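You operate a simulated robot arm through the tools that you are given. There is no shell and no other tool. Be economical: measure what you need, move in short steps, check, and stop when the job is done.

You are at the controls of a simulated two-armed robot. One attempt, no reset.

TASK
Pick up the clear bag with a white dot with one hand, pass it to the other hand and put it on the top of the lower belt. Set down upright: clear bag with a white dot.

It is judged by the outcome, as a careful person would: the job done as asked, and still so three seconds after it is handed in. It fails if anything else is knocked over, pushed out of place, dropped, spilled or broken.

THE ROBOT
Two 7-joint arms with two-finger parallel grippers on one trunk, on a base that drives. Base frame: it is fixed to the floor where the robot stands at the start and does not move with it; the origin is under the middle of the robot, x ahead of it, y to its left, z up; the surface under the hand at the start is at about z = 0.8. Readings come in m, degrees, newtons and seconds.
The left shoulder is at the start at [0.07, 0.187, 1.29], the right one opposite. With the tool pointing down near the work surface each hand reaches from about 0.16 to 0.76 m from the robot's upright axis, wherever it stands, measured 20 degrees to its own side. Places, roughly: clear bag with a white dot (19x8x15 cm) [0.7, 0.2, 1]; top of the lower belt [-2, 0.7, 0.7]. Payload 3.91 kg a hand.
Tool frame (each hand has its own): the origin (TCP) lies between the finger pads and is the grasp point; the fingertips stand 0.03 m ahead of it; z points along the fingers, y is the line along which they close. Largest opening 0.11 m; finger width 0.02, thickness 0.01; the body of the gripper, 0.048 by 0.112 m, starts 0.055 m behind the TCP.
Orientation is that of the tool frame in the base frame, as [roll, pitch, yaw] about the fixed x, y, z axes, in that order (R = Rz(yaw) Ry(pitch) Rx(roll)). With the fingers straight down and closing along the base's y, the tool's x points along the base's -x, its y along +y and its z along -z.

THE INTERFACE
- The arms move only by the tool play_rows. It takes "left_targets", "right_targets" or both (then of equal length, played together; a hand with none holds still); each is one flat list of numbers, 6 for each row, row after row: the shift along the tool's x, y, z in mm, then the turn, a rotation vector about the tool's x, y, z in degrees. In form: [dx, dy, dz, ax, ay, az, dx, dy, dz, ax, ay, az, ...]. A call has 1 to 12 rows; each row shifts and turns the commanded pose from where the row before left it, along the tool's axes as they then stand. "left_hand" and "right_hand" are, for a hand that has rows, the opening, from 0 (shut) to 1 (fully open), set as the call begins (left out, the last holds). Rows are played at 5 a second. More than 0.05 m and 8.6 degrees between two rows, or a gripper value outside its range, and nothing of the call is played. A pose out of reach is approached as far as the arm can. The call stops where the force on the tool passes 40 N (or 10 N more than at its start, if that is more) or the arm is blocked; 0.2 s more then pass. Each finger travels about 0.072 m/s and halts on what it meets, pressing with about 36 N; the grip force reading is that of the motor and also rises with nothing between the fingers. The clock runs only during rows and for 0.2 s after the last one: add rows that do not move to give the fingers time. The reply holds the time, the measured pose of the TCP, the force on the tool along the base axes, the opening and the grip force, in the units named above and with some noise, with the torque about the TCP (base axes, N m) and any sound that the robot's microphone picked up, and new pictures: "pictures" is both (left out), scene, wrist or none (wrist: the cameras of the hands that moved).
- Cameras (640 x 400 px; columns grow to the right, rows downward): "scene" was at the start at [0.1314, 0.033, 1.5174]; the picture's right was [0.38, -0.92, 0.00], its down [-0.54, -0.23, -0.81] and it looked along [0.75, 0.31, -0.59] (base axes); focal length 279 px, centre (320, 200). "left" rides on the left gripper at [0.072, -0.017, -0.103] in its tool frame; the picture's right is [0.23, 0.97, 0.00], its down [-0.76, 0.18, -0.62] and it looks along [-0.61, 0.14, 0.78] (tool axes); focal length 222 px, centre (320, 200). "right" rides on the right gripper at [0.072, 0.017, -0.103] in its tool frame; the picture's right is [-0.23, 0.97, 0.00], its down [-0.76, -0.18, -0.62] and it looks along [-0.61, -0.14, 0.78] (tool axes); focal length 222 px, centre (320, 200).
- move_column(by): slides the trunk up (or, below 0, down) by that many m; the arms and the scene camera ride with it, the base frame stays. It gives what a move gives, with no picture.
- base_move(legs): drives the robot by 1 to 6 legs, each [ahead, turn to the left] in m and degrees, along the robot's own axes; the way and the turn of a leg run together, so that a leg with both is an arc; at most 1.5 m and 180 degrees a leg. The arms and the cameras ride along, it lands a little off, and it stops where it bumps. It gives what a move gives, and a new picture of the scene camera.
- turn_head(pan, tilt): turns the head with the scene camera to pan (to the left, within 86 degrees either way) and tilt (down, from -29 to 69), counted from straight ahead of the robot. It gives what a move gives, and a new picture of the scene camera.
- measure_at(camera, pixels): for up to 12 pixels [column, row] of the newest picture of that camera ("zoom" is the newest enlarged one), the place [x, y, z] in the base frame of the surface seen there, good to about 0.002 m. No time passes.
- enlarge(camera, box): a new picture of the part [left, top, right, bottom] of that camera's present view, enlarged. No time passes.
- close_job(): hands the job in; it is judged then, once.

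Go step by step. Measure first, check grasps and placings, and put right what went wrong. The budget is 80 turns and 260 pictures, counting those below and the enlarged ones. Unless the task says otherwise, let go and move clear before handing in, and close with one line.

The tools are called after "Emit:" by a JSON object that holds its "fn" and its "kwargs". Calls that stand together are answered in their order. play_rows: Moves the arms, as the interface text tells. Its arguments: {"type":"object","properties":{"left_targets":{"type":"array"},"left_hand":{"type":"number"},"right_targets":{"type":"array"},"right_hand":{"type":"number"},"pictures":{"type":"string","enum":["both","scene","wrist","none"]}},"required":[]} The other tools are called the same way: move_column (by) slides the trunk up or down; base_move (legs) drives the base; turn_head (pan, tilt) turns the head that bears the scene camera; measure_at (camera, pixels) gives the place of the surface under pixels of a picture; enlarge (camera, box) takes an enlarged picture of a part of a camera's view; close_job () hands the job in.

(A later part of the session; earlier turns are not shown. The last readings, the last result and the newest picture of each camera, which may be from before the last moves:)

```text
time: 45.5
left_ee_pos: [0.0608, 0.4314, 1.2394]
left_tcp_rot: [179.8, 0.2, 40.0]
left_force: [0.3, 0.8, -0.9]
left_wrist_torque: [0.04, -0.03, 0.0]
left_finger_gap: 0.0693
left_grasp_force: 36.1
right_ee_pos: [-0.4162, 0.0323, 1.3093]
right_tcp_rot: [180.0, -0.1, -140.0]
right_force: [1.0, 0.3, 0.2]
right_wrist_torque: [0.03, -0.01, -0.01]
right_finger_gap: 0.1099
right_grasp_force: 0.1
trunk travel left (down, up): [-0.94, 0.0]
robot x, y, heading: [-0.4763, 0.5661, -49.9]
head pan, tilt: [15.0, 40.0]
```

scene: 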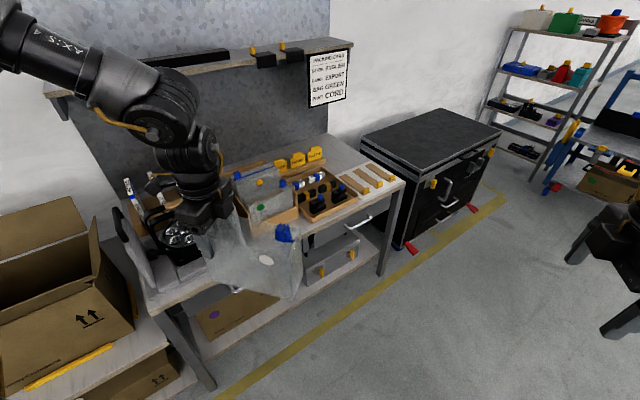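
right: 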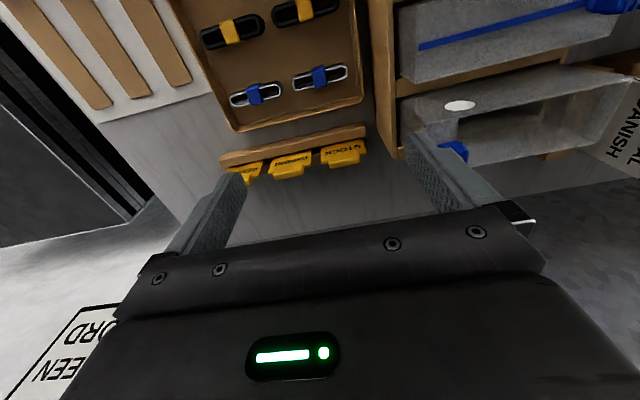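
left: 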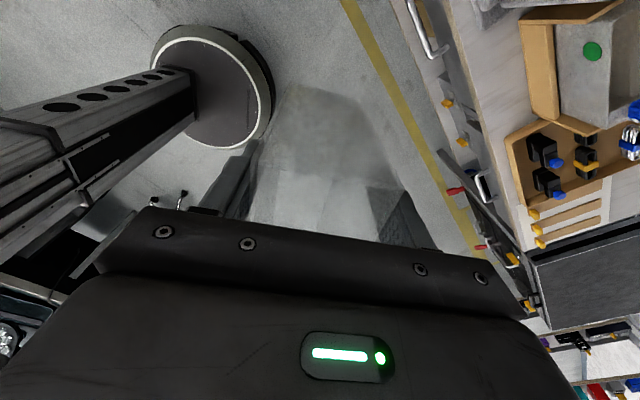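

Both hands hold their poses, the bag hangs level with the clip end toward the right hand. I bring the bag to the middle and 60 mm lower.

Emit:
{"fn": "play_rows", "kwargs": {"left_targets": [-43, 0, 12, 0, 0, 0, -43, 0, 12, 0, 0, 0, -43, 0, 12, 0, 0, 0, -43, 0, 12, 0, 0, 0, -43, 0, 12, 0, 0, 0, 0, 0, 0, 0, 0, 0], "pictures": "scene"}}

```text
time: 46.9
left_ee_pos: [-0.0329, 0.3816, 1.222]
left_tcp_rot: [179.8, 0.3, 40.0]
left_force: [-0.2, 0.0, -1.6]
left_wrist_torque: [0.07, -0.04, 0.02]
left_finger_gap: 0.0697
left_grasp_force: 36.2
left hand out of reach, approached as far as the arm can: row 3, 4, 5
right_ee_pos: [-0.4158, 0.0346, 1.3092]
right_tcp_rot: [180.0, 0.0, -140.0]
right_force: [0.8, 0.1, -0.4]
right_wrist_torque: [-0.03, -0.01, 0.03]
right_finger_gap: 0.1101
right_grasp_force: 0.0
trunk travel left (down, up): [-0.94, 0.0]
robot x, y, heading: [-0.4809, 0.5701, -49.9]
head pan, tilt: [15.0, 40.0]
```

scene: 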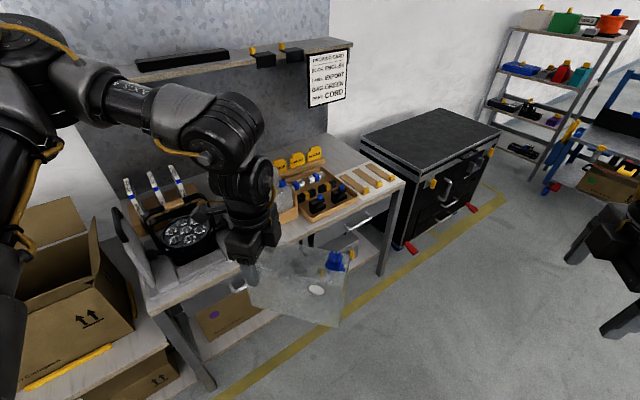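

The left hand stalls near robot-frame y≈0.22. I try lowering it, then continuing inward, nearer the body.

Emit:
{"fn": "play_rows", "kwargs": {"left_targets": [0, 0, 35, 0, 0, 0, 0, 0, 35, 0, 0, 0, 0, 0, 35, 0, 0, 0, -25, -15, 0, 0, 0, 0, -25, -15, 0, 0, 0, 0, -25, -15, 0, 0, 0, 0, -25, 0, 0, 0, 0, 0, 0, 0, 0, 0, 0, 0], "pictures": "scene"}}

```text
time: 48.7
left_ee_pos: [-0.0587, 0.4288, 1.1841]
left_tcp_rot: [179.8, 0.3, 40.1]
left_force: [0.1, 0.9, -0.1]
left_wrist_torque: [0.05, -0.01, -0.01]
left_finger_gap: 0.0695
left_grasp_force: 35.8
left hand out of reach, approached as far as the arm can: row 1, 2, 3, 4, 5, 6, 7
right_ee_pos: [-0.4153, 0.0319, 1.3098]
right_tcp_rot: [180.0, 0.1, -139.9]
right_force: [-0.1, -0.4, -1.2]
right_wrist_torque: [0.03, -0.02, 0.0]
right_finger_gap: 0.1099
right_grasp_force: 0.1
trunk travel left (down, up): [-0.94, 0.0]
robot x, y, heading: [-0.4785, 0.5706, -49.6]
head pan, tilt: [15.0, 40.0]
```

scene: 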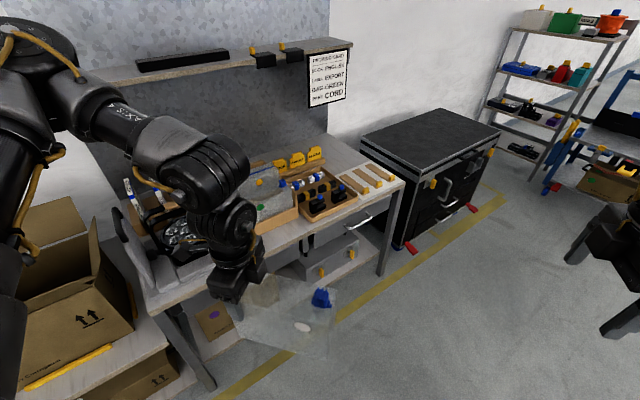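

Cross-body reach with this yaw is a joint limit, so instead the right hand will come to the clip end from the side, tilted ~60°. I tilt the right hand and relax the left a little.

Emit:
{"fn": "play_rows", "kwargs": {"left_targets": [8, 20, 0, 0, 0, 0, 8, 20, 0, 0, 0, 0, 0, 0, 0, 0, 0, 0, 0, 0, 0, 0, 0, 0, 0, 0, 0, 0, 0, 0, 0, 0, 0, 0, 0, 0, 0, 0, 0, 0, 0, 0, 0, 0, 0, 0, 0, 0], "right_targets": [0, 0, 0, 0, -8.5, 0, 0, 0, 0, 0, -8.5, 0, 0, 0, 0, 0, -8.5, 0, 0, 0, 0, 0, -8.5, 0, 0, 0, 0, 0, -8.5, 0, 0, 0, 0, 0, -8.5, 0, 0, 0, 0, 0, -8.5, 0, 0, 0, 0, 0, 0, 0]}}

```text
time: 50.5
left_ee_pos: [-0.0213, 0.4084, 1.1839]
left_tcp_rot: [179.8, 0.2, 39.9]
left_force: [0.5, 0.3, -0.4]
left_wrist_torque: [0.03, -0.06, 0.01]
left_finger_gap: 0.0695
left_grasp_force: 36.2
right_ee_pos: [-0.4162, 0.0328, 1.3102]
right_tcp_rot: [-180.0, 59.6, -140.0]
right_force: [0.2, -0.5, -0.3]
right_wrist_torque: [0.01, 0.0, -0.01]
right_finger_gap: 0.1103
right_grasp_force: 0.1
trunk travel left (down, up): [-0.94, 0.0]
robot x, y, heading: [-0.4764, 0.5719, -50.2]
head pan, tilt: [15.0, 40.0]
```

scene: 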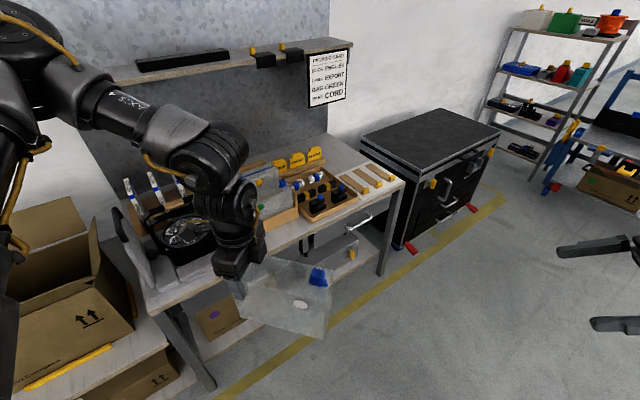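
right: 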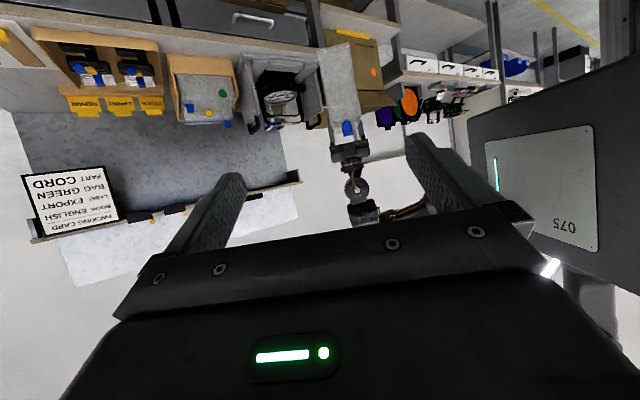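
left: 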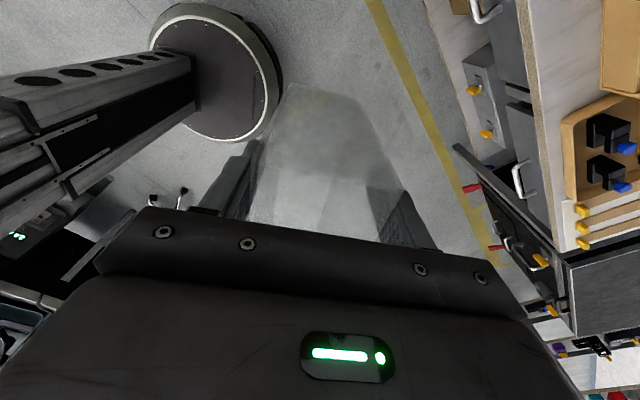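

The tilt is reachable. I measure the clip and bag end in both views before moving the right hand to a pre-grasp point 12 cm out.

Emit:
{"fn": "measure_at", "kwargs": {"camera": "scene", "pixels": [[318, 277], [301, 305], [330, 295], [325, 335], [312, 283]]}}

Emit:
{"fn": "play_rows", "kwargs": {"right_targets": [-11.7, 4.8, 43.6, 0, 0, 0, -11.7, 4.8, 43.6, 0, 0, 0, -11.7, 4.8, 43.6, 0, 0, 0, -11.7, 4.8, 43.6, 0, 0, 0, -11.7, 4.8, 43.6, 0, 0, 0, -11.7, 4.8, 43.6, 0, 0, 0, -11.7, 4.8, 43.6, 0, 0, 0, 0, 0, 0, 0, 0, 0]}}

```text
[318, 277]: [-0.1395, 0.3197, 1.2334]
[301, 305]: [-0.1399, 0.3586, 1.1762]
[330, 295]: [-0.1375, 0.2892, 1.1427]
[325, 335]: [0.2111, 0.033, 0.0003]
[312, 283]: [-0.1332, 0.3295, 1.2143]
```

```text
time: 52.3
left_ee_pos: [-0.0218, 0.4091, 1.1829]
left_tcp_rot: [179.9, 0.2, 40.0]
left_force: [-0.5, 0.0, -0.2]
left_wrist_torque: [0.03, -0.11, 0.0]
left_finger_gap: 0.0695
left_grasp_force: 36.0
right_ee_pos: [-0.2046, 0.2543, 1.226]
right_tcp_rot: [179.9, 59.5, -139.8]
right_force: [0.6, 0.3, 0.8]
right_wrist_torque: [0.03, 0.02, -0.04]
right_finger_gap: 0.1101
right_grasp_force: 0.0
trunk travel left (down, up): [-0.94, 0.0]
robot x, y, heading: [-0.4802, 0.5698, -49.7]
head pan, tilt: [15.0, 40.0]
```

scene: 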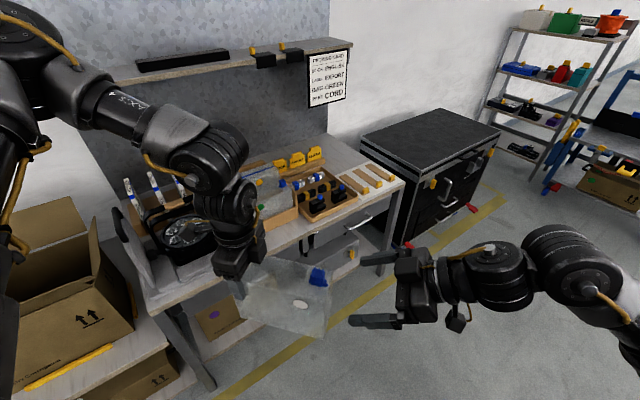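
right: 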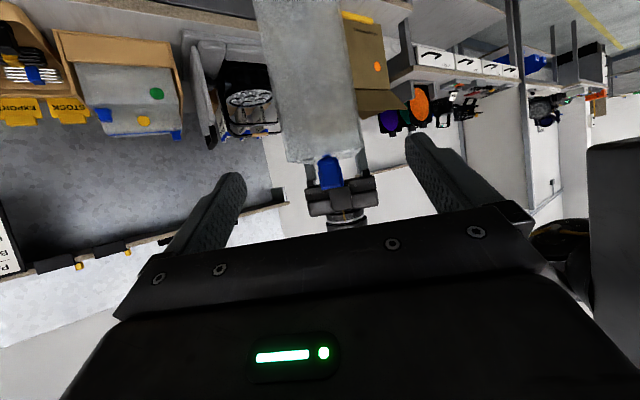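

Right hand is lined up with the bag (sideways offset ≈1 mm), the clip well above the finger path. I advance along the tool axis.

Emit:
{"fn": "play_rows", "kwargs": {"right_targets": [0, 0, 30, 0, 0, 0, 0, 0, 30, 0, 0, 0, 0, 0, 20, 0, 0, 0, 0, 0, 20, 0, 0, 0, 0, 0, 20, 0, 0, 0, 0, 0, 0, 0, 0, 0]}}

Emit:
{"fn": "enlarge", "kwargs": {"camera": "scene", "box": [200, 200, 440, 350]}}

```text
time: 53.7
left_ee_pos: [-0.0203, 0.4094, 1.1836]
left_tcp_rot: [179.7, 0.1, 40.0]
left_force: [-0.1, -0.2, -0.1]
left_wrist_torque: [0.02, -0.02, -0.04]
left_finger_gap: 0.0697
left_grasp_force: 35.9
right_ee_pos: [-0.125, 0.3212, 1.1661]
right_tcp_rot: [-180.0, 59.6, -139.8]
right_force: [-0.4, 0.3, -0.3]
right_wrist_torque: [0.0, 0.04, 0.02]
right_finger_gap: 0.11
right_grasp_force: 0.1
trunk travel left (down, up): [-0.94, 0.0]
robot x, y, heading: [-0.4763, 0.57, -50.1]
head pan, tilt: [15.0, 40.0]
```

scene: 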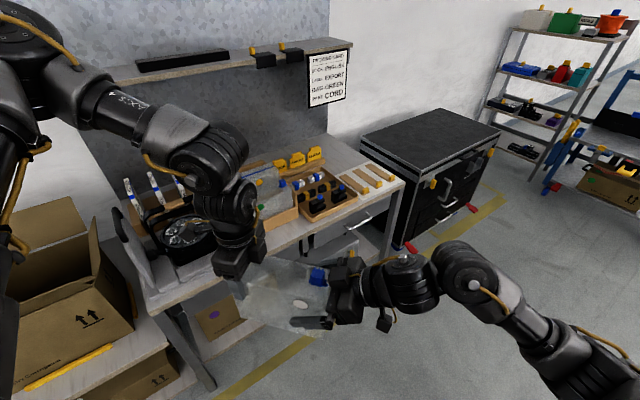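
right: 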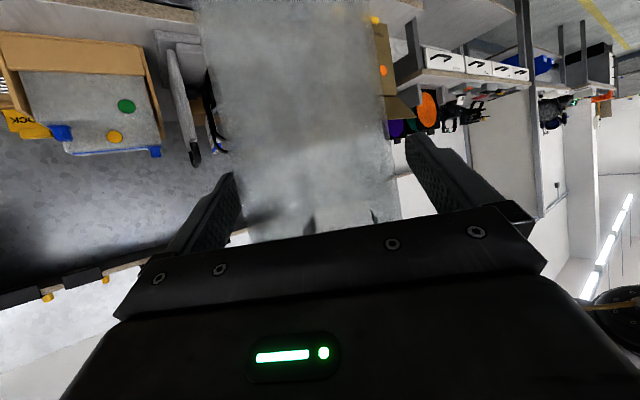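

```text
2.67 times, centred on (320, 275) of scene
```

zoom: 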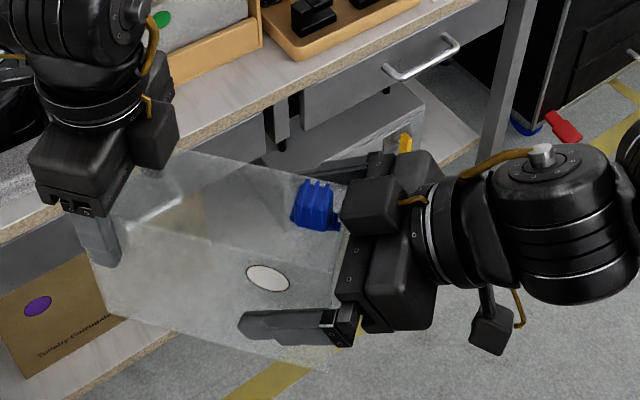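

The right fingers straddle the end just below the clip and white dot. I close them.

Emit:
{"fn": "play_rows", "kwargs": {"right_targets": [0, 0, 0, 0, 0, 0, 0, 0, 0, 0, 0, 0, 0, 0, 0, 0, 0, 0, 0, 0, 0, 0, 0, 0, 0, 0, 0, 0, 0, 0], "right_hand": 0.4, "pictures": "wrist"}}

```text
time: 54.9
left_ee_pos: [-0.021, 0.4087, 1.1839]
left_tcp_rot: [179.8, 0.3, 40.1]
left_force: [7.0, -5.8, -2.0]
left_wrist_torque: [0.13, -0.09, 1.08]
left_finger_gap: 0.0696
left_grasp_force: 35.7
right_ee_pos: [-0.1249, 0.322, 1.1654]
right_tcp_rot: [-180.0, 59.4, -139.9]
right_force: [-6.0, 6.4, 1.4]
right_wrist_torque: [-0.07, -0.2, 0.1]
right_finger_gap: 0.0697
right_grasp_force: 36.4
trunk travel left (down, up): [-0.94, 0.0]
robot x, y, heading: [-0.4775, 0.5706, -50.1]
head pan, tilt: [15.0, 40.0]
```

right: 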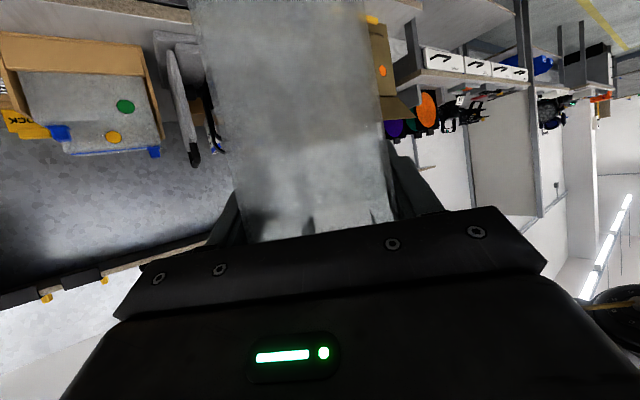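

Both hands grip at 0.0697 m; an 8.8 N sideways preload calls for easing the right hand ~2 mm along its +y. Then I open the left.

Emit:
{"fn": "play_rows", "kwargs": {"right_targets": [0, 2, 0, 0, 0, 0, 0, 0, 0, 0, 0, 0], "pictures": "none"}}

Emit:
{"fn": "play_rows", "kwargs": {"left_targets": [0, 0, 0, 0, 0, 0, 0, 0, 0, 0, 0, 0, 0, 0, 0, 0, 0, 0, 0, 0, 0, 0, 0, 0], "left_hand": 1, "pictures": "both"}}

```text
time: 55.5
left_ee_pos: [-0.0216, 0.4098, 1.1826]
left_tcp_rot: [179.9, 0.2, 39.9]
left_force: [2.9, 0.5, -2.8]
left_wrist_torque: [-0.7, -0.44, -0.19]
left_finger_gap: 0.0693
left_grasp_force: 35.9
right_ee_pos: [-0.125, 0.323, 1.1649]
right_tcp_rot: [179.8, 59.5, -140.1]
right_force: [-3.0, -0.7, 2.0]
right_wrist_torque: [0.93, 0.1, 0.41]
right_finger_gap: 0.0694
right_grasp_force: 35.7
trunk travel left (down, up): [-0.94, 0.0]
robot x, y, heading: [-0.4771, 0.5698, -49.6]
head pan, tilt: [15.0, 40.0]
```

```text
time: 56.5
left_ee_pos: [-0.0218, 0.4087, 1.1835]
left_tcp_rot: [179.8, 0.2, 40.0]
left_force: [1.0, -0.6, -0.5]
left_wrist_torque: [0.0, -0.01, 0.02]
left_finger_gap: 0.1099
left_grasp_force: 0.1
right_ee_pos: [-0.1261, 0.3227, 1.1658]
right_tcp_rot: [-179.9, 59.6, -140.1]
right_force: [0.0, -0.3, 0.0]
right_wrist_torque: [0.02, 0.03, -0.03]
right_finger_gap: 0.0695
right_grasp_force: 36.2
trunk travel left (down, up): [-0.94, 0.0]
robot x, y, heading: [-0.4807, 0.5715, -49.7]
head pan, tilt: [15.0, 40.0]
```

scene: 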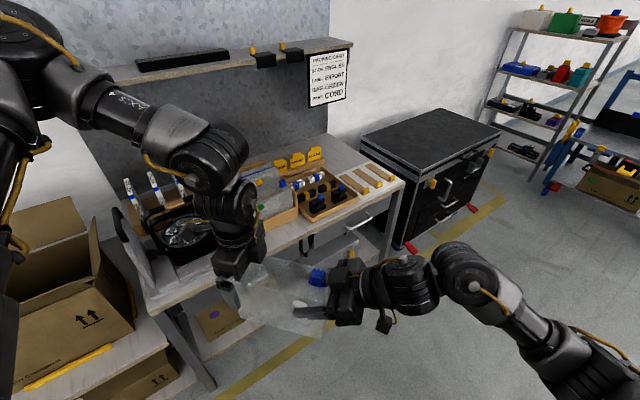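
left: 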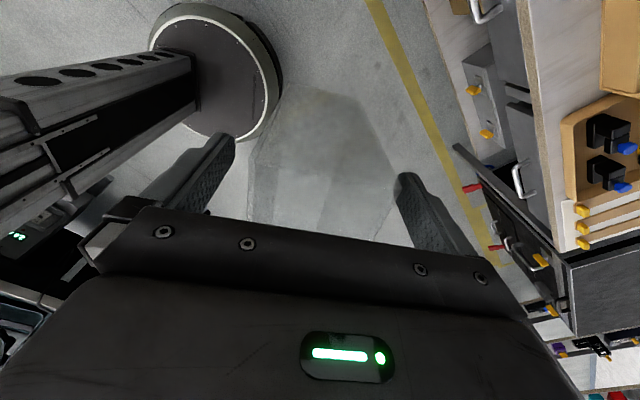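

The right hand holds the bag alone and steady. I lift the left hand clear and park it to the left.

Emit:
{"fn": "play_rows", "kwargs": {"left_targets": [0, 0, -30, 0, 0, 0, 0, 0, -30, 0, 0, 0, 10, 0, -30, 0, 0, 0, 45, -20, 0, 0, 0, 0, 45, -20, 0, 0, 0, 0, 45, -20, 0, 0, 0, 0, 45, -20, 0, 0, 0, 0, 0, 0, 0, 0, 0, 0], "pictures": "none"}}

Emit:
{"fn": "turn_head", "kwargs": {"pan": -86, "tilt": 30}}

```text
time: 58.3
left_ee_pos: [0.0741, 0.5938, 1.2713]
left_tcp_rot: [179.9, 0.2, 40.0]
left_force: [0.3, -1.2, 0.3]
left_wrist_torque: [0.02, 0.01, 0.02]
left_finger_gap: 0.1099
left_grasp_force: 0.1
right_ee_pos: [-0.1241, 0.3235, 1.1653]
right_tcp_rot: [179.9, 59.6, -140.0]
right_force: [0.3, 0.1, -0.6]
right_wrist_torque: [0.0, 0.02, 0.0]
right_finger_gap: 0.0693
right_grasp_force: 34.5
trunk travel left (down, up): [-0.94, 0.0]
robot x, y, heading: [-0.479, 0.5683, -50.0]
head pan, tilt: [15.0, 40.0]
```

```text
time: 60.0
left_ee_pos: [0.0745, 0.5937, 1.2719]
left_tcp_rot: [179.8, 0.3, 40.0]
left_force: [-0.7, 0.2, -0.1]
left_wrist_torque: [-0.04, 0.01, -0.04]
left_finger_gap: 0.1098
left_grasp_force: 0.1
right_ee_pos: [-0.1252, 0.3238, 1.1658]
right_tcp_rot: [180.0, 59.5, -140.0]
right_force: [0.2, 0.9, 0.0]
right_wrist_torque: [0.0, 0.06, 0.02]
right_finger_gap: 0.0693
right_grasp_force: 36.2
trunk travel left (down, up): [-0.94, 0.0]
robot x, y, heading: [-0.4827, 0.5718, -49.7]
head pan, tilt: [-85.9, 30.0]
```

scene: 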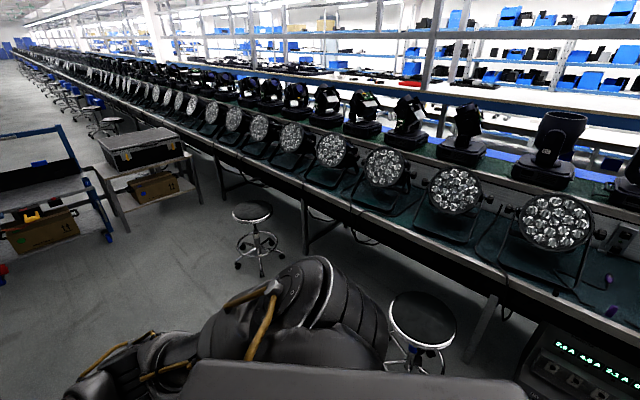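

A second stool and an instrument are near the belt. I measure them and then turn to face the belt.

Emit:
{"fn": "measure_at", "kwargs": {"camera": "scene", "pixels": [[425, 318], [448, 325], [400, 365], [590, 370], [550, 320], [600, 265], [510, 290], [560, 220], [450, 195]]}}

Emit:
{"fn": "base_move", "kwargs": {"legs": [[0, -65], [0, -65]]}}

Emit:
{"fn": "turn_head", "kwargs": {"pan": 0, "tilt": 30}}

```text
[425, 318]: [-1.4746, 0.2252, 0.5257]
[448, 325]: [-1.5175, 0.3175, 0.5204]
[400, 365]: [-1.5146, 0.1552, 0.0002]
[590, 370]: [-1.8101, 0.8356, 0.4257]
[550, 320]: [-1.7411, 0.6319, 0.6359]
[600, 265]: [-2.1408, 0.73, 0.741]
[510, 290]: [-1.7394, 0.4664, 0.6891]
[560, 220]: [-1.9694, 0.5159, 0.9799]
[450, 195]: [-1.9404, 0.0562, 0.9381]
```

```text
time: 66.2
left_ee_pos: [-0.8202, 0.1338, 1.2702]
left_tcp_rot: [179.9, 0.2, -90.6]
left_force: [-1.2, 0.1, -0.2]
left_wrist_torque: [0.01, -0.01, 0.03]
left_finger_gap: 0.11
left_grasp_force: 0.1
right_ee_pos: [-0.8963, 0.4611, 1.1647]
right_tcp_rot: [-179.9, 59.6, 89.4]
right_force: [0.5, 0.0, -0.5]
right_wrist_torque: [0.05, 0.02, 0.01]
right_finger_gap: 0.0692
right_grasp_force: 35.7
trunk travel left (down, up): [-0.94, 0.0]
robot x, y, heading: [-0.4794, 0.5706, 179.4]
head pan, tilt: [-85.9, 30.0]
```

scene: 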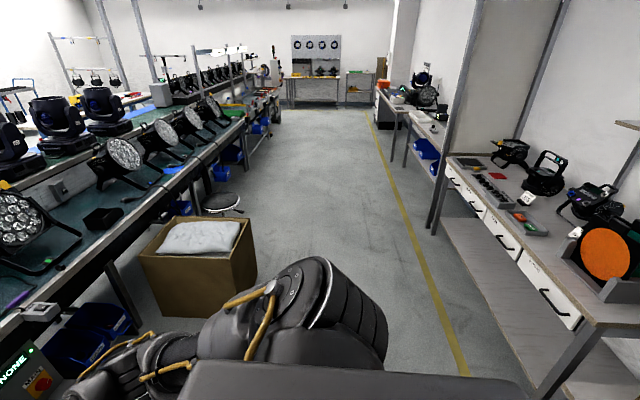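

```text
time: 67.8
left_ee_pos: [-0.8211, 0.1352, 1.2709]
left_tcp_rot: [179.7, 0.2, -90.5]
left_force: [-0.5, -0.1, -0.1]
left_wrist_torque: [0.04, -0.02, 0.01]
left_finger_gap: 0.1102
left_grasp_force: 0.1
right_ee_pos: [-0.8962, 0.4615, 1.1653]
right_tcp_rot: [180.0, 59.6, 89.5]
right_force: [0.5, 0.1, -0.1]
right_wrist_torque: [0.01, 0.0, -0.01]
right_finger_gap: 0.0696
right_grasp_force: 36.2
trunk travel left (down, up): [-0.94, 0.0]
robot x, y, heading: [-0.4799, 0.5659, 179.2]
head pan, tilt: [0.0, 30.0]
```

scene: 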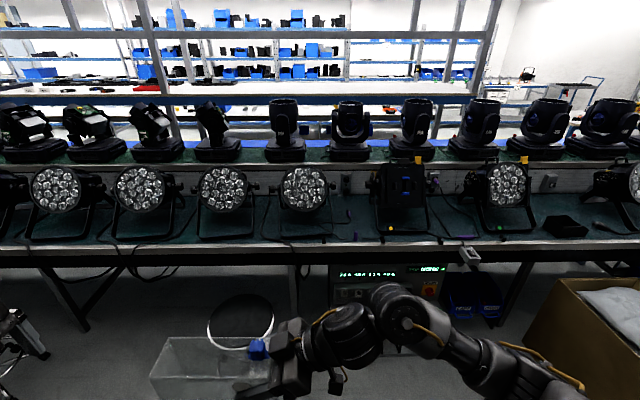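

I see the green lower belt with lamps; gaps around pixels (345,225) and (450,220). I measure the layout.

Emit:
{"fn": "enlarge", "kwargs": {"camera": "scene", "box": [260, 140, 500, 290]}}

Emit:
{"fn": "measure_at", "kwargs": {"camera": "scene", "pixels": [[345, 245], [345, 232], [345, 205], [325, 228], [372, 230], [350, 195], [436, 225], [470, 225], [450, 195], [450, 238], [345, 252], [470, 253]]}}

Emit:
{"fn": "measure_at", "kwargs": {"camera": "scene", "pixels": [[300, 232], [330, 235], [280, 234], [395, 232], [430, 210], [505, 230], [480, 229], [545, 218], [585, 232], [390, 165], [305, 170], [344, 250]]}}

```text
2.67 times, centred on (380, 215) of scene
```

zoom: 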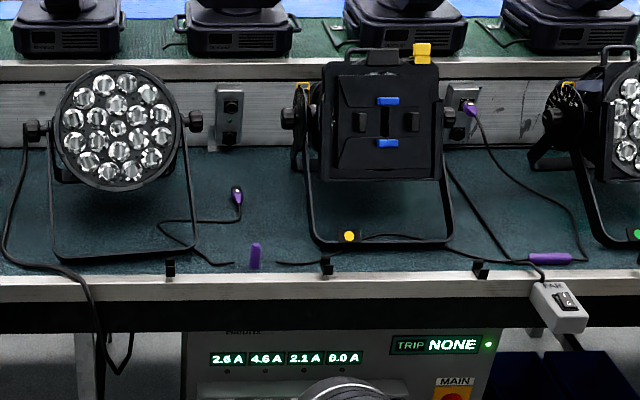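

```text
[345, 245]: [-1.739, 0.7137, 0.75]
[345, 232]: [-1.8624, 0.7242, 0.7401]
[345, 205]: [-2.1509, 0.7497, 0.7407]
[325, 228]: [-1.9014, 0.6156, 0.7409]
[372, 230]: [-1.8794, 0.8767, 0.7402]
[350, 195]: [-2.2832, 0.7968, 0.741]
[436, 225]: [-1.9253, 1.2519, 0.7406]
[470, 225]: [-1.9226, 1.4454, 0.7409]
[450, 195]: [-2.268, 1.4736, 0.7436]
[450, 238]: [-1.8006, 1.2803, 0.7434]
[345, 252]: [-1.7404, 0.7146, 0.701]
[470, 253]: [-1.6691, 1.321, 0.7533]
```

```text
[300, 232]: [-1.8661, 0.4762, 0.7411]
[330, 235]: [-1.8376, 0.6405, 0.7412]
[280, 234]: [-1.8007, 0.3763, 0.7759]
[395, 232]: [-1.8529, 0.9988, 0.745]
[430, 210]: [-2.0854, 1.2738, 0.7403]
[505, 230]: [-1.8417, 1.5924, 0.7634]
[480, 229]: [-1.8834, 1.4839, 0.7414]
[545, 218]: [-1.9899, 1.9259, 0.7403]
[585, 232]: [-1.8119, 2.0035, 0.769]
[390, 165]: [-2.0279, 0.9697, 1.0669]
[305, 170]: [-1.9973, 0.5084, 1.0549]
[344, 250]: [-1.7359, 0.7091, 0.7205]
```

Cables and plugs lie in the nearest gap. I look at the other gaps before choosing.

Emit:
{"fn": "enlarge", "kwargs": {"camera": "scene", "box": [480, 160, 640, 260]}}

Emit:
{"fn": "enlarge", "kwargs": {"camera": "scene", "box": [60, 140, 300, 290]}}

Emit:
{"fn": "enlarge", "kwargs": {"camera": "scene", "box": [320, 170, 400, 250]}}

Emit:
{"fn": "enlarge", "kwargs": {"camera": "scene", "box": [420, 170, 520, 250]}}

```text
4.00 times, centred on (560, 210) of scene
```

zoom: 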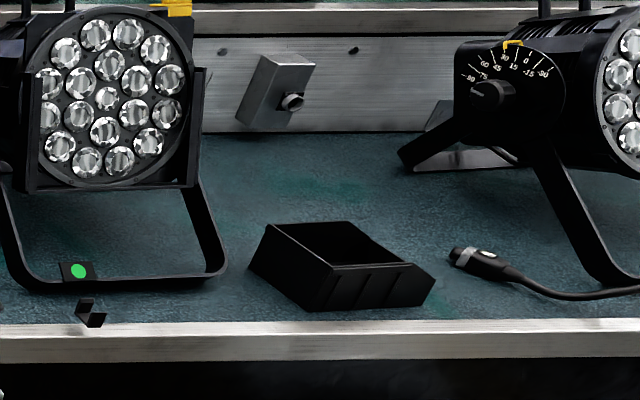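

```text
2.67 times, centred on (180, 215) of scene
```

zoom: 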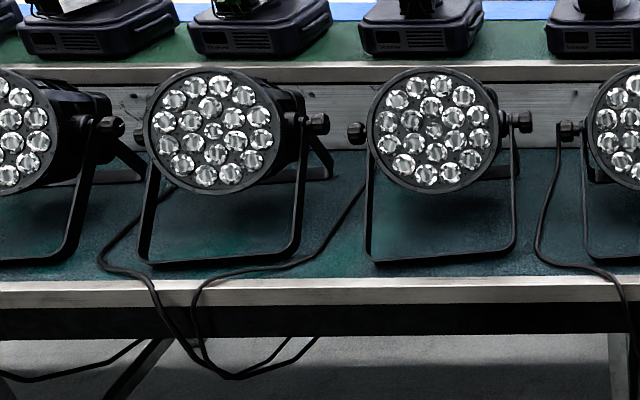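

```text
5.00 times, centred on (360, 210) of scene
```

zoom: 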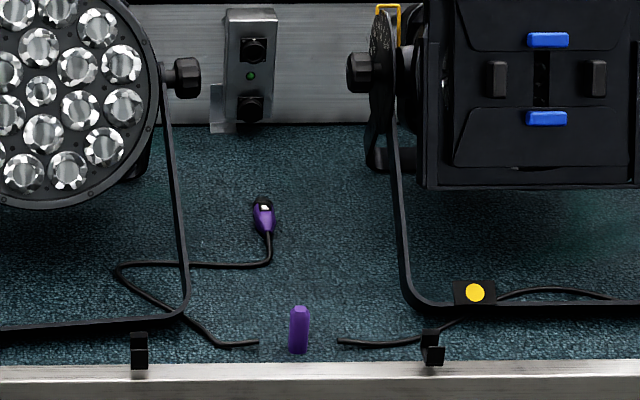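

```text
5.00 times, centred on (470, 210) of scene
```

zoom: 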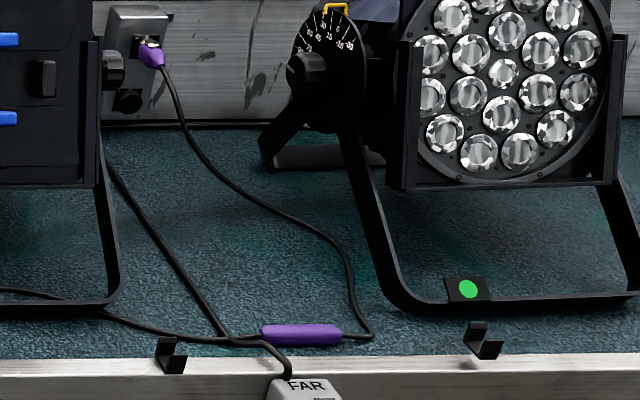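

The gap near y≈0.83 has clear surface between the purple plug and the yellow-dot lamp's leg if the bag is set with its long side front-to-back. I measure its bounds.

Emit:
{"fn": "measure_at", "kwargs": {"camera": "scene", "pixels": [[349, 213], [356, 233], [356, 236], [372.5, 200], [377, 230], [375.2, 215], [366, 184.5], [370, 200], [364.5, 238], [346, 250], [376, 198], [360, 196]]}}

Emit:
{"fn": "measure_at", "kwargs": {"camera": "scene", "pixels": [[331, 185], [334, 225], [347, 220], [345, 223], [360, 222], [368, 222], [352, 215], [349, 208], [346, 180], [354, 185], [590, 285], [480, 300]]}}

```text
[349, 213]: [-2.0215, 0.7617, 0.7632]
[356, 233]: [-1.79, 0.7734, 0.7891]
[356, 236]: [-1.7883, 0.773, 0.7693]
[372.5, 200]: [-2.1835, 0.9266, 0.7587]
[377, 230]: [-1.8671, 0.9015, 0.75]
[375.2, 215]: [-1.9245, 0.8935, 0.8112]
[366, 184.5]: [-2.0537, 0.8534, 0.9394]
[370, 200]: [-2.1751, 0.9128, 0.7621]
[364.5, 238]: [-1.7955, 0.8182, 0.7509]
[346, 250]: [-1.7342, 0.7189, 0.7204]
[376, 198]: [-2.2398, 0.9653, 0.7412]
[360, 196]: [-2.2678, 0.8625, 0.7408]
```

```text
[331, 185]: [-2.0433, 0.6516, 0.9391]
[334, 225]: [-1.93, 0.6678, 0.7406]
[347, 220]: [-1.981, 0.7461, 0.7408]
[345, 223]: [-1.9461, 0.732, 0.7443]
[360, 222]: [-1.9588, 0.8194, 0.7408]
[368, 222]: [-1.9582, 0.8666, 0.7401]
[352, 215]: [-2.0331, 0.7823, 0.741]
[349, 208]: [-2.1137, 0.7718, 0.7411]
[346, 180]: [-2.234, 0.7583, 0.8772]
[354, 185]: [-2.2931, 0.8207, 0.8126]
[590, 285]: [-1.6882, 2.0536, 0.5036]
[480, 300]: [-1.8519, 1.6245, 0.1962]
```

Clear footprint: y≈0.79–0.87, x≈−1.845 to −2.04 (plug at y 0.762, lamp leg at y 0.893). I swing the right hand so the bag points straight ahead, clip end towards me.

Emit:
{"fn": "play_rows", "kwargs": {"right_targets": [20.2, -16, -34.5, 0, 0, 0, 20.2, -16, -34.5, 0, 0, 0, 20.2, -16, -34.5, 0, 0, 0, 20.2, -16, -34.5, 0, 0, 0, 20.2, -16, -34.5, 0, 0, 0, 0, 0, 0, 0, 0, 0], "pictures": "none"}}

Emit:
{"fn": "play_rows", "kwargs": {"right_targets": [0, 0, 0, 7.055, 0, 4.14, 0, 0, 0, 7.055, 0, 4.14, 0, 0, 0, 7.055, 0, 4.14, 0, 0, 0, 7.055, 0, 4.14, 0, 0, 0, 7.055, 0, 4.14, 0, 0, 0, 7.055, 0, 4.14, 0, 0, 0, 7.055, 0, 4.14, 0, 0, 0, 7.055, 0, 4.14, 0, 0, 0, 7.055, 0, 4.14, 0, 0, 0, 7.055, 0, 4.14, 0, 0, 0, 7.055, 0, 4.14, 0, 0, 0, 0, 0, 0]}}

```text
time: 69.2
left_ee_pos: [-0.8217, 0.134, 1.2712]
left_tcp_rot: [179.7, 0.2, -90.7]
left_force: [0.1, 0.6, -0.7]
left_wrist_torque: [0.02, 0.01, -0.01]
left_finger_gap: 0.1101
left_grasp_force: 0.0
right_ee_pos: [-0.9753, 0.6608, 1.1632]
right_tcp_rot: [180.0, 59.5, 89.5]
right_force: [-0.3, -0.6, -0.1]
right_wrist_torque: [0.04, -0.01, -0.01]
right_finger_gap: 0.0694
right_grasp_force: 35.8
trunk travel left (down, up): [-0.94, 0.0]
robot x, y, heading: [-0.4776, 0.569, 179.3]
head pan, tilt: [0.0, 30.0]
```

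```text
time: 71.8
left_ee_pos: [-0.8194, 0.1355, 1.2704]
left_tcp_rot: [179.8, 0.2, -90.6]
left_force: [0.3, 0.1, 0.5]
left_wrist_torque: [0.04, 0.02, 0.01]
left_finger_gap: 0.1102
left_grasp_force: 0.0
right_ee_pos: [-0.9726, 0.6623, 1.1668]
right_tcp_rot: [-180.0, 59.6, -0.4]
right_force: [0.0, 0.1, -0.9]
right_wrist_torque: [0.0, -0.03, 0.02]
right_finger_gap: 0.0693
right_grasp_force: 35.5
trunk travel left (down, up): [-0.94, 0.0]
robot x, y, heading: [-0.4787, 0.5655, 179.4]
head pan, tilt: [0.0, 30.0]
```

scene: 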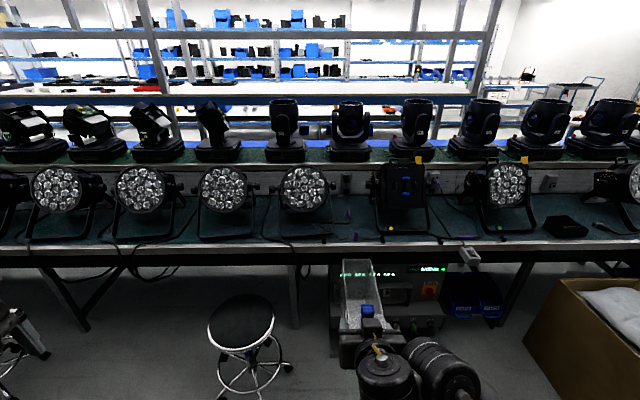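
right: 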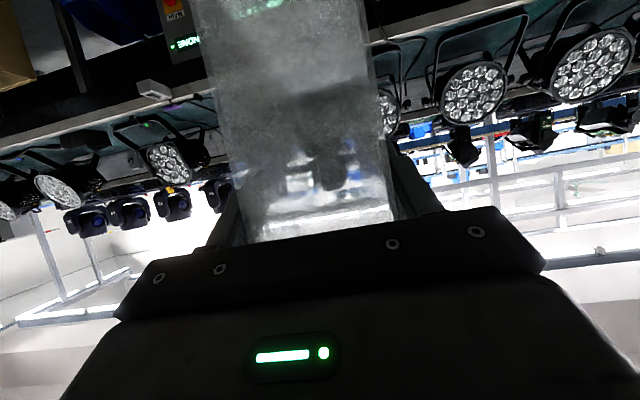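

The bag now points ahead (TCP 0.495 m forward). I drive to a staging spot before the belt, shifting right to stay away from the stool.

Emit:
{"fn": "base_move", "kwargs": {"legs": [[0, -16], [0.59, 0], [0, 16.6]]}}

```text
time: 77.0
left_ee_pos: [-1.392, 0.2978, 1.2707]
left_tcp_rot: [179.9, 0.2, -89.6]
left_force: [-1.8, 0.0, 0.5]
left_wrist_torque: [-0.01, 0.0, 0.02]
left_finger_gap: 0.11
left_grasp_force: 0.0
right_ee_pos: [-1.554, 0.8216, 1.1659]
right_tcp_rot: [180.0, 59.5, 0.5]
right_force: [0.4, -0.2, -0.1]
right_wrist_torque: [-0.01, -0.01, -0.02]
right_finger_gap: 0.0693
right_grasp_force: 35.8
trunk travel left (down, up): [-0.94, 0.0]
robot x, y, heading: [-1.0616, 0.7351, -179.7]
head pan, tilt: [0.0, 30.0]
```

scene: 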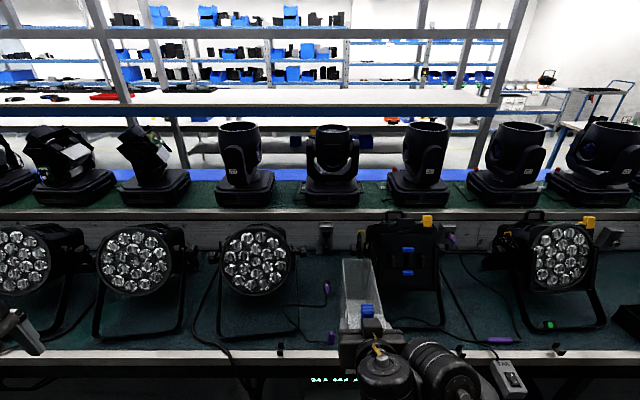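

Staged well: TCP (−1.554, 0.822). I lower the trunk 0.22 m so the bag bottom is ~0.83, and look down at the gap.

Emit:
{"fn": "move_column", "kwargs": {"by": -0.22}}

Emit:
{"fn": "turn_head", "kwargs": {"pan": -5, "tilt": 35}}

Emit:
{"fn": "enlarge", "kwargs": {"camera": "scene", "box": [240, 120, 480, 270]}}

```text
time: 79.3
left_ee_pos: [-1.3907, 0.2975, 1.0512]
left_tcp_rot: [179.9, 0.3, -89.6]
left_force: [0.0, -0.7, -0.5]
left_wrist_torque: [-0.02, 0.0, -0.02]
left_finger_gap: 0.1101
left_grasp_force: 0.0
right_ee_pos: [-1.5529, 0.8221, 0.9458]
right_tcp_rot: [-179.9, 59.6, 0.5]
right_force: [-0.3, -0.2, -0.4]
right_wrist_torque: [-0.02, 0.0, -0.02]
right_finger_gap: 0.0695
right_grasp_force: 36.3
trunk travel left (down, up): [-0.72, 0.22]
robot x, y, heading: [-1.0532, 0.7354, -179.6]
head pan, tilt: [0.0, 30.0]
```

```text
time: 80.0
left_ee_pos: [-1.3908, 0.2972, 1.0511]
left_tcp_rot: [179.7, 0.2, -89.6]
left_force: [0.2, -0.2, 0.2]
left_wrist_torque: [-0.03, 0.02, 0.01]
left_finger_gap: 0.1101
left_grasp_force: 0.0
right_ee_pos: [-1.5529, 0.823, 0.9466]
right_tcp_rot: [-179.8, 59.5, 0.7]
right_force: [0.5, -0.4, -1.2]
right_wrist_torque: [0.02, -0.03, -0.02]
right_finger_gap: 0.0695
right_grasp_force: 36.2
trunk travel left (down, up): [-0.72, 0.22]
robot x, y, heading: [-1.0556, 0.7363, -179.5]
head pan, tilt: [-5.0, 35.0]
```

scene: 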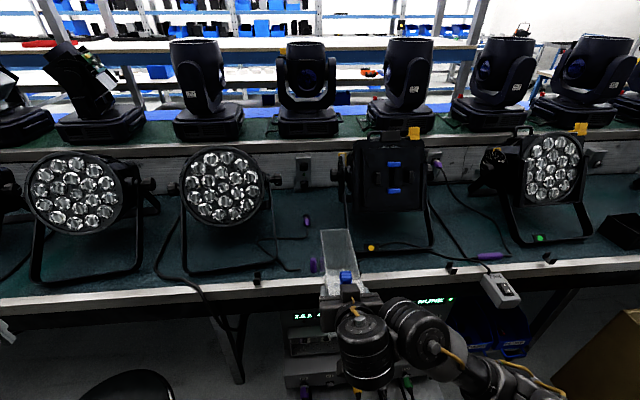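

```text
2.67 times, centred on (360, 195) of scene
```

zoom: 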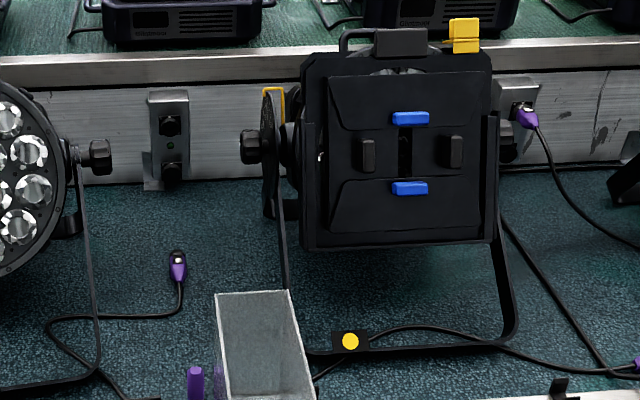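

The gap is visible beyond the bag's far end. I re-measure knob, leg, plug and stick.

Emit:
{"fn": "measure_at", "kwargs": {"camera": "scene", "pixels": [[331, 174.5], [335, 174.5], [346.5, 215], [348, 228], [306.5, 220], [307.5, 212], [313.5, 262], [313.5, 258], [322, 232], [350, 232], [346, 203], [341, 198]]}}

Emit:
{"fn": "measure_at", "kwargs": {"camera": "scene", "pixels": [[311, 262], [316, 265], [303, 272], [287, 269], [360, 254], [359, 258], [370, 249], [340, 230], [336, 253], [345, 278], [328, 285]]}}

```text
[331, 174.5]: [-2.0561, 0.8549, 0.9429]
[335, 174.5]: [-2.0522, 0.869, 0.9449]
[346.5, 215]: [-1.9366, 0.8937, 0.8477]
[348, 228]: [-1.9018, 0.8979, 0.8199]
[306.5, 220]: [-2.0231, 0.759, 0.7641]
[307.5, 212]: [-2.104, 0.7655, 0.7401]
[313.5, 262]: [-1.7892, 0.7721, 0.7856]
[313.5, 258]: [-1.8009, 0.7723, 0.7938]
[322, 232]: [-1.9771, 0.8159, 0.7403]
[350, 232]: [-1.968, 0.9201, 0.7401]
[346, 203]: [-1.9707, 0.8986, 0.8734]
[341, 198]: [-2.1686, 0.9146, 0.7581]
```

```text
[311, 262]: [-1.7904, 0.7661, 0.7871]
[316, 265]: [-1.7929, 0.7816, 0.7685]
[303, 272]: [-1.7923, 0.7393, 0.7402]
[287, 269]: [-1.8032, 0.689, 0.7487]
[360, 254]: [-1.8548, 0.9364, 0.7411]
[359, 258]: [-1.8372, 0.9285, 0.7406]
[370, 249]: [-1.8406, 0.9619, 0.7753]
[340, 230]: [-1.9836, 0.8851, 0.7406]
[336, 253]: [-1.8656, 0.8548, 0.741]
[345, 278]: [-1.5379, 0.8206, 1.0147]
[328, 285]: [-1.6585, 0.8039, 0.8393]
```

All clear for a bag at y≈0.826 entering above the stick (top ≈0.80). I drive forward 0.22 m, staying clear of the stool.

Emit:
{"fn": "base_move", "kwargs": {"legs": [[0.22, 0]]}}

```text
time: 81.7
left_ee_pos: [-1.6105, 0.2934, 1.051]
left_tcp_rot: [179.8, 0.2, -89.3]
left_force: [0.4, 0.6, -0.5]
left_wrist_torque: [-0.02, -0.02, -0.01]
left_finger_gap: 0.1098
left_grasp_force: 0.1
right_ee_pos: [-1.7734, 0.8184, 0.946]
right_tcp_rot: [-179.9, 59.5, 0.9]
right_force: [-0.9, 0.1, 0.0]
right_wrist_torque: [0.02, -0.05, 0.0]
right_finger_gap: 0.0694
right_grasp_force: 35.8
trunk travel left (down, up): [-0.72, 0.22]
robot x, y, heading: [-1.2756, 0.7381, -179.3]
head pan, tilt: [-5.0, 35.0]
```

scene: 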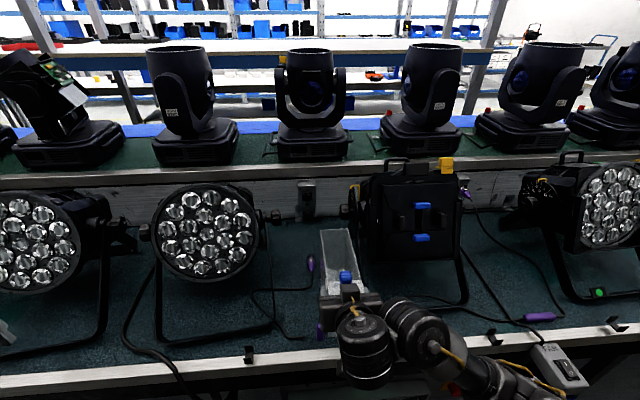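

Bag is entering the gap. I check heights of the right arm's links near the belt edge before continuing.

Emit:
{"fn": "measure_at", "kwargs": {"camera": "scene", "pixels": [[365, 350], [410, 325], [450, 350], [490, 375], [355, 375], [470, 395], [560, 365], [540, 350], [515, 390], [385, 370]]}}

Emit:
{"fn": "play_rows", "kwargs": {"right_targets": [-11.3, -2.4, 19.2, 0, 0, 0, -11.3, -2.4, 19.2, 0, 0, 0, -11.3, -2.4, 19.2, 0, 0, 0, -11.3, -2.3, 19.2, 0, 0, 0, 0, 0, 0, 0, 0, 0]}}

```text
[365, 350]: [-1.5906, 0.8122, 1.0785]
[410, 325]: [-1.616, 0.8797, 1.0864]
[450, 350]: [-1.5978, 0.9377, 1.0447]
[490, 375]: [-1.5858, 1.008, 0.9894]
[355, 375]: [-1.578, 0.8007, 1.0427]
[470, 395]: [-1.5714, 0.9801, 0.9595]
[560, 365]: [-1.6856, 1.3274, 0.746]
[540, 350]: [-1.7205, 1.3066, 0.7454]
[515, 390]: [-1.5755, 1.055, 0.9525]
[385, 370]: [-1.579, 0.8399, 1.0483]
```

```text
time: 82.9
left_ee_pos: [-1.6093, 0.2943, 1.0508]
left_tcp_rot: [179.8, 0.3, -89.3]
left_force: [-1.8, -0.7, 0.4]
left_wrist_torque: [0.05, 0.0, -0.01]
left_finger_gap: 0.1099
left_grasp_force: 0.1
right_ee_pos: [-1.864, 0.8266, 0.9458]
right_tcp_rot: [-180.0, 59.6, 0.8]
right_force: [0.5, 0.4, -0.3]
right_wrist_torque: [0.0, -0.04, -0.02]
right_finger_gap: 0.0695
right_grasp_force: 36.1
trunk travel left (down, up): [-0.72, 0.22]
robot x, y, heading: [-1.2763, 0.7342, -179.2]
head pan, tilt: [-5.0, 35.0]
```

scene: 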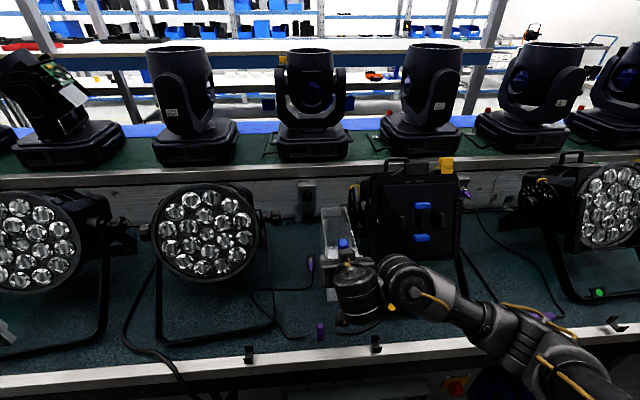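
right: 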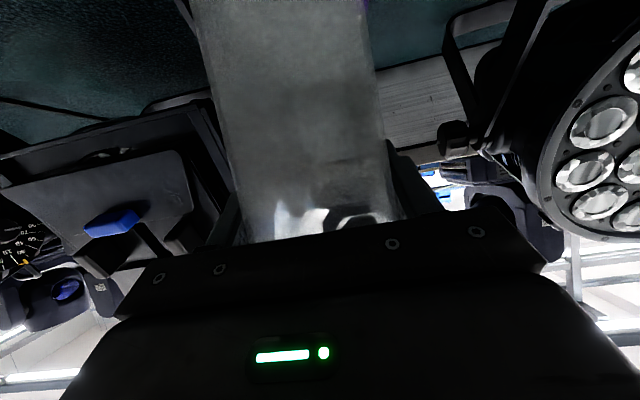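

Bag is in position (far end ≈−2.024, knob at −2.05). I check the forearm height and lower the arm 70 mm.

Emit:
{"fn": "measure_at", "kwargs": {"camera": "scene", "pixels": [[470, 315], [520, 350], [560, 375], [600, 395], [545, 316], [385, 310], [357, 310], [350, 240], [330, 225]]}}

Emit:
{"fn": "play_rows", "kwargs": {"right_targets": [12.1, 0, 7.1, 0, 0, 0, 12.1, 0, 7.1, 0, 0, 0, 12.1, 0, 7.1, 0, 0, 0, 12.1, 0, 7.1, 0, 0, 0, 12.1, 0, 7.1, 0, 0, 0, 0, 0, 0, 0, 0, 0]}}

```text
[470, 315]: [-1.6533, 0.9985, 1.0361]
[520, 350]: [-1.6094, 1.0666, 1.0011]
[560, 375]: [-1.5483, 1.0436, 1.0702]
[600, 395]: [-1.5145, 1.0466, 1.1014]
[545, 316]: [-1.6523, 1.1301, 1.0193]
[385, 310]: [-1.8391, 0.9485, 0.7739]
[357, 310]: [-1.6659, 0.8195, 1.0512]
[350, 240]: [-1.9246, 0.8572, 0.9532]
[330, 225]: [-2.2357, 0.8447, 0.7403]
```

```text
time: 84.3
left_ee_pos: [-1.6087, 0.2933, 1.0514]
left_tcp_rot: [179.8, 0.1, -89.4]
left_force: [-0.3, 1.2, -0.1]
left_wrist_torque: [0.01, 0.0, -0.03]
left_finger_gap: 0.1101
left_grasp_force: 0.1
right_ee_pos: [-1.864, 0.8273, 0.8754]
right_tcp_rot: [-179.9, 59.7, 0.9]
right_force: [-0.5, -0.1, -0.6]
right_wrist_torque: [0.03, -0.03, 0.01]
right_finger_gap: 0.0697
right_grasp_force: 35.9
trunk travel left (down, up): [-0.72, 0.22]
robot x, y, heading: [-1.2763, 0.7367, -179.1]
head pan, tilt: [-5.0, 35.0]
```

scene: 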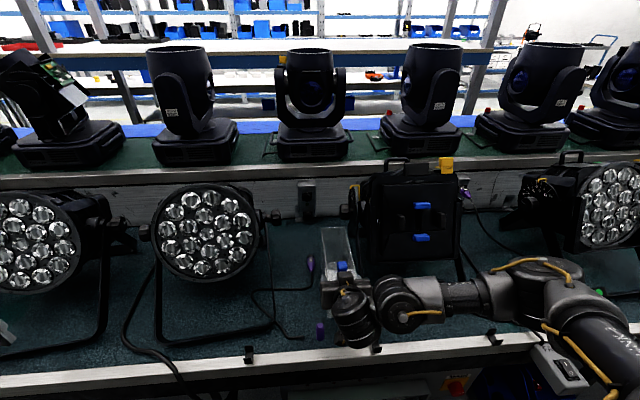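
right: 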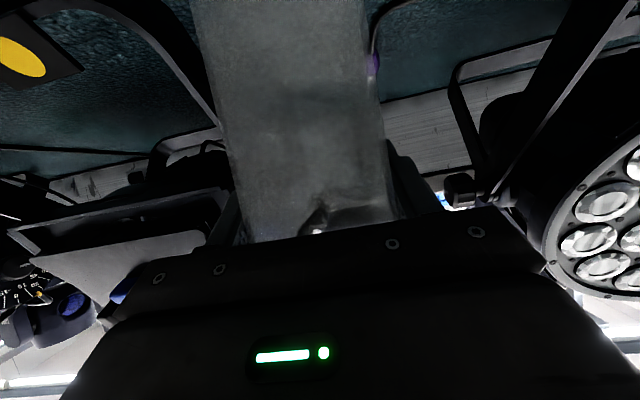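

About 20 mm remain. I check the arm's link heights near the switch box and the plug/leg gaps.

Emit:
{"fn": "enlarge", "kwargs": {"camera": "scene", "box": [260, 200, 420, 380]}}

Emit:
{"fn": "measure_at", "kwargs": {"camera": "scene", "pixels": [[480, 300], [530, 310], [575, 320], [545, 340], [600, 370], [620, 330], [355, 335], [565, 365]]}}

Emit:
{"fn": "enlarge", "kwargs": {"camera": "right", "box": [100, 0, 500, 250]}}

```text
2.22 times, centred on (340, 290) of scene
```

zoom: 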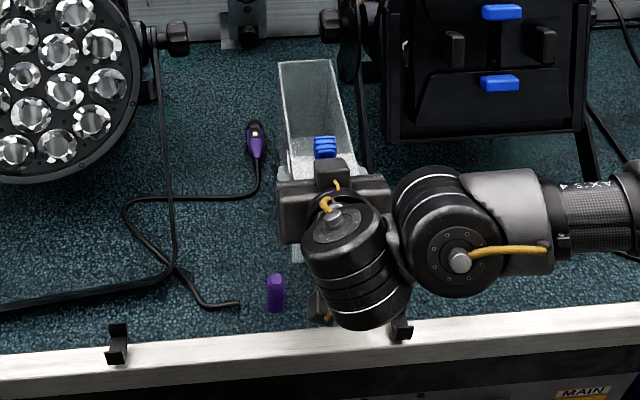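

```text
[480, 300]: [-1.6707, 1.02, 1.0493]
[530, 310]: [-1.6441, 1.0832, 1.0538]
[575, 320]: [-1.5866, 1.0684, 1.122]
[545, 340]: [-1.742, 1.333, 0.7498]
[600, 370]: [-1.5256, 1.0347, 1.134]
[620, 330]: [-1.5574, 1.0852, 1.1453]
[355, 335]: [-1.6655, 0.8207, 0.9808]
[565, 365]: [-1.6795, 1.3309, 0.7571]
```

```text
1.60 times, centred on (300, 125) of right
```

zoom: 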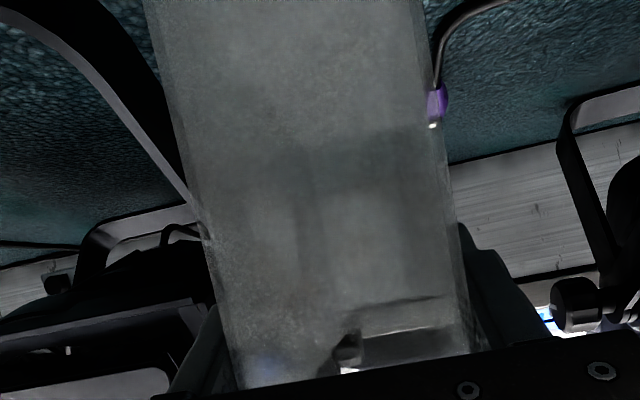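

Links are well above the belt (≥0.98) and gaps are clear. I lower in fine steps and watch the vertical force.

Emit:
{"fn": "play_rows", "kwargs": {"right_targets": [3.45, 0, 2.0, 0, 0, 0, 3.45, 0, 2.0, 0, 0, 0, 3.45, 0, 2.0, 0, 0, 0, 2.6, 0, 1.5, 0, 0, 0, 0, 0, 0, 0, 0, 0], "pictures": "none"}}

Emit:
{"fn": "play_rows", "kwargs": {"right_targets": [1.7, 0, 1.0, 0, 0, 0, 0, 0, 0, 0, 0, 0], "pictures": "none"}}

```text
time: 85.5
left_ee_pos: [-1.6095, 0.2942, 1.0518]
left_tcp_rot: [179.7, 0.3, -89.4]
left_force: [-0.3, 1.5, -0.4]
left_wrist_torque: [-0.05, 0.0, -0.01]
left_finger_gap: 0.1101
left_grasp_force: 0.1
right_ee_pos: [-1.8631, 0.8265, 0.8605]
right_tcp_rot: [-180.0, 59.6, 0.8]
right_force: [-0.8, 0.6, -1.3]
right_wrist_torque: [0.02, -0.04, 0.01]
right_finger_gap: 0.0696
right_grasp_force: 35.6
trunk travel left (down, up): [-0.72, 0.22]
robot x, y, heading: [-1.2757, 0.7346, -179.1]
head pan, tilt: [-5.0, 35.0]
```

```text
time: 86.1
left_ee_pos: [-1.6094, 0.2942, 1.0509]
left_tcp_rot: [179.8, 0.3, -89.3]
left_force: [0.3, 0.2, -0.1]
left_wrist_torque: [0.03, -0.02, 0.0]
left_finger_gap: 0.1099
left_grasp_force: 0.0
right_ee_pos: [-1.8631, 0.8266, 0.8579]
right_tcp_rot: [-179.9, 59.6, 0.8]
right_force: [0.1, -0.7, 0.5]
right_wrist_torque: [-0.01, 0.0, -0.01]
right_finger_gap: 0.0696
right_grasp_force: 36.3
trunk travel left (down, up): [-0.72, 0.22]
robot x, y, heading: [-1.279, 0.7356, -179.0]
head pan, tilt: [-5.0, 35.0]
```

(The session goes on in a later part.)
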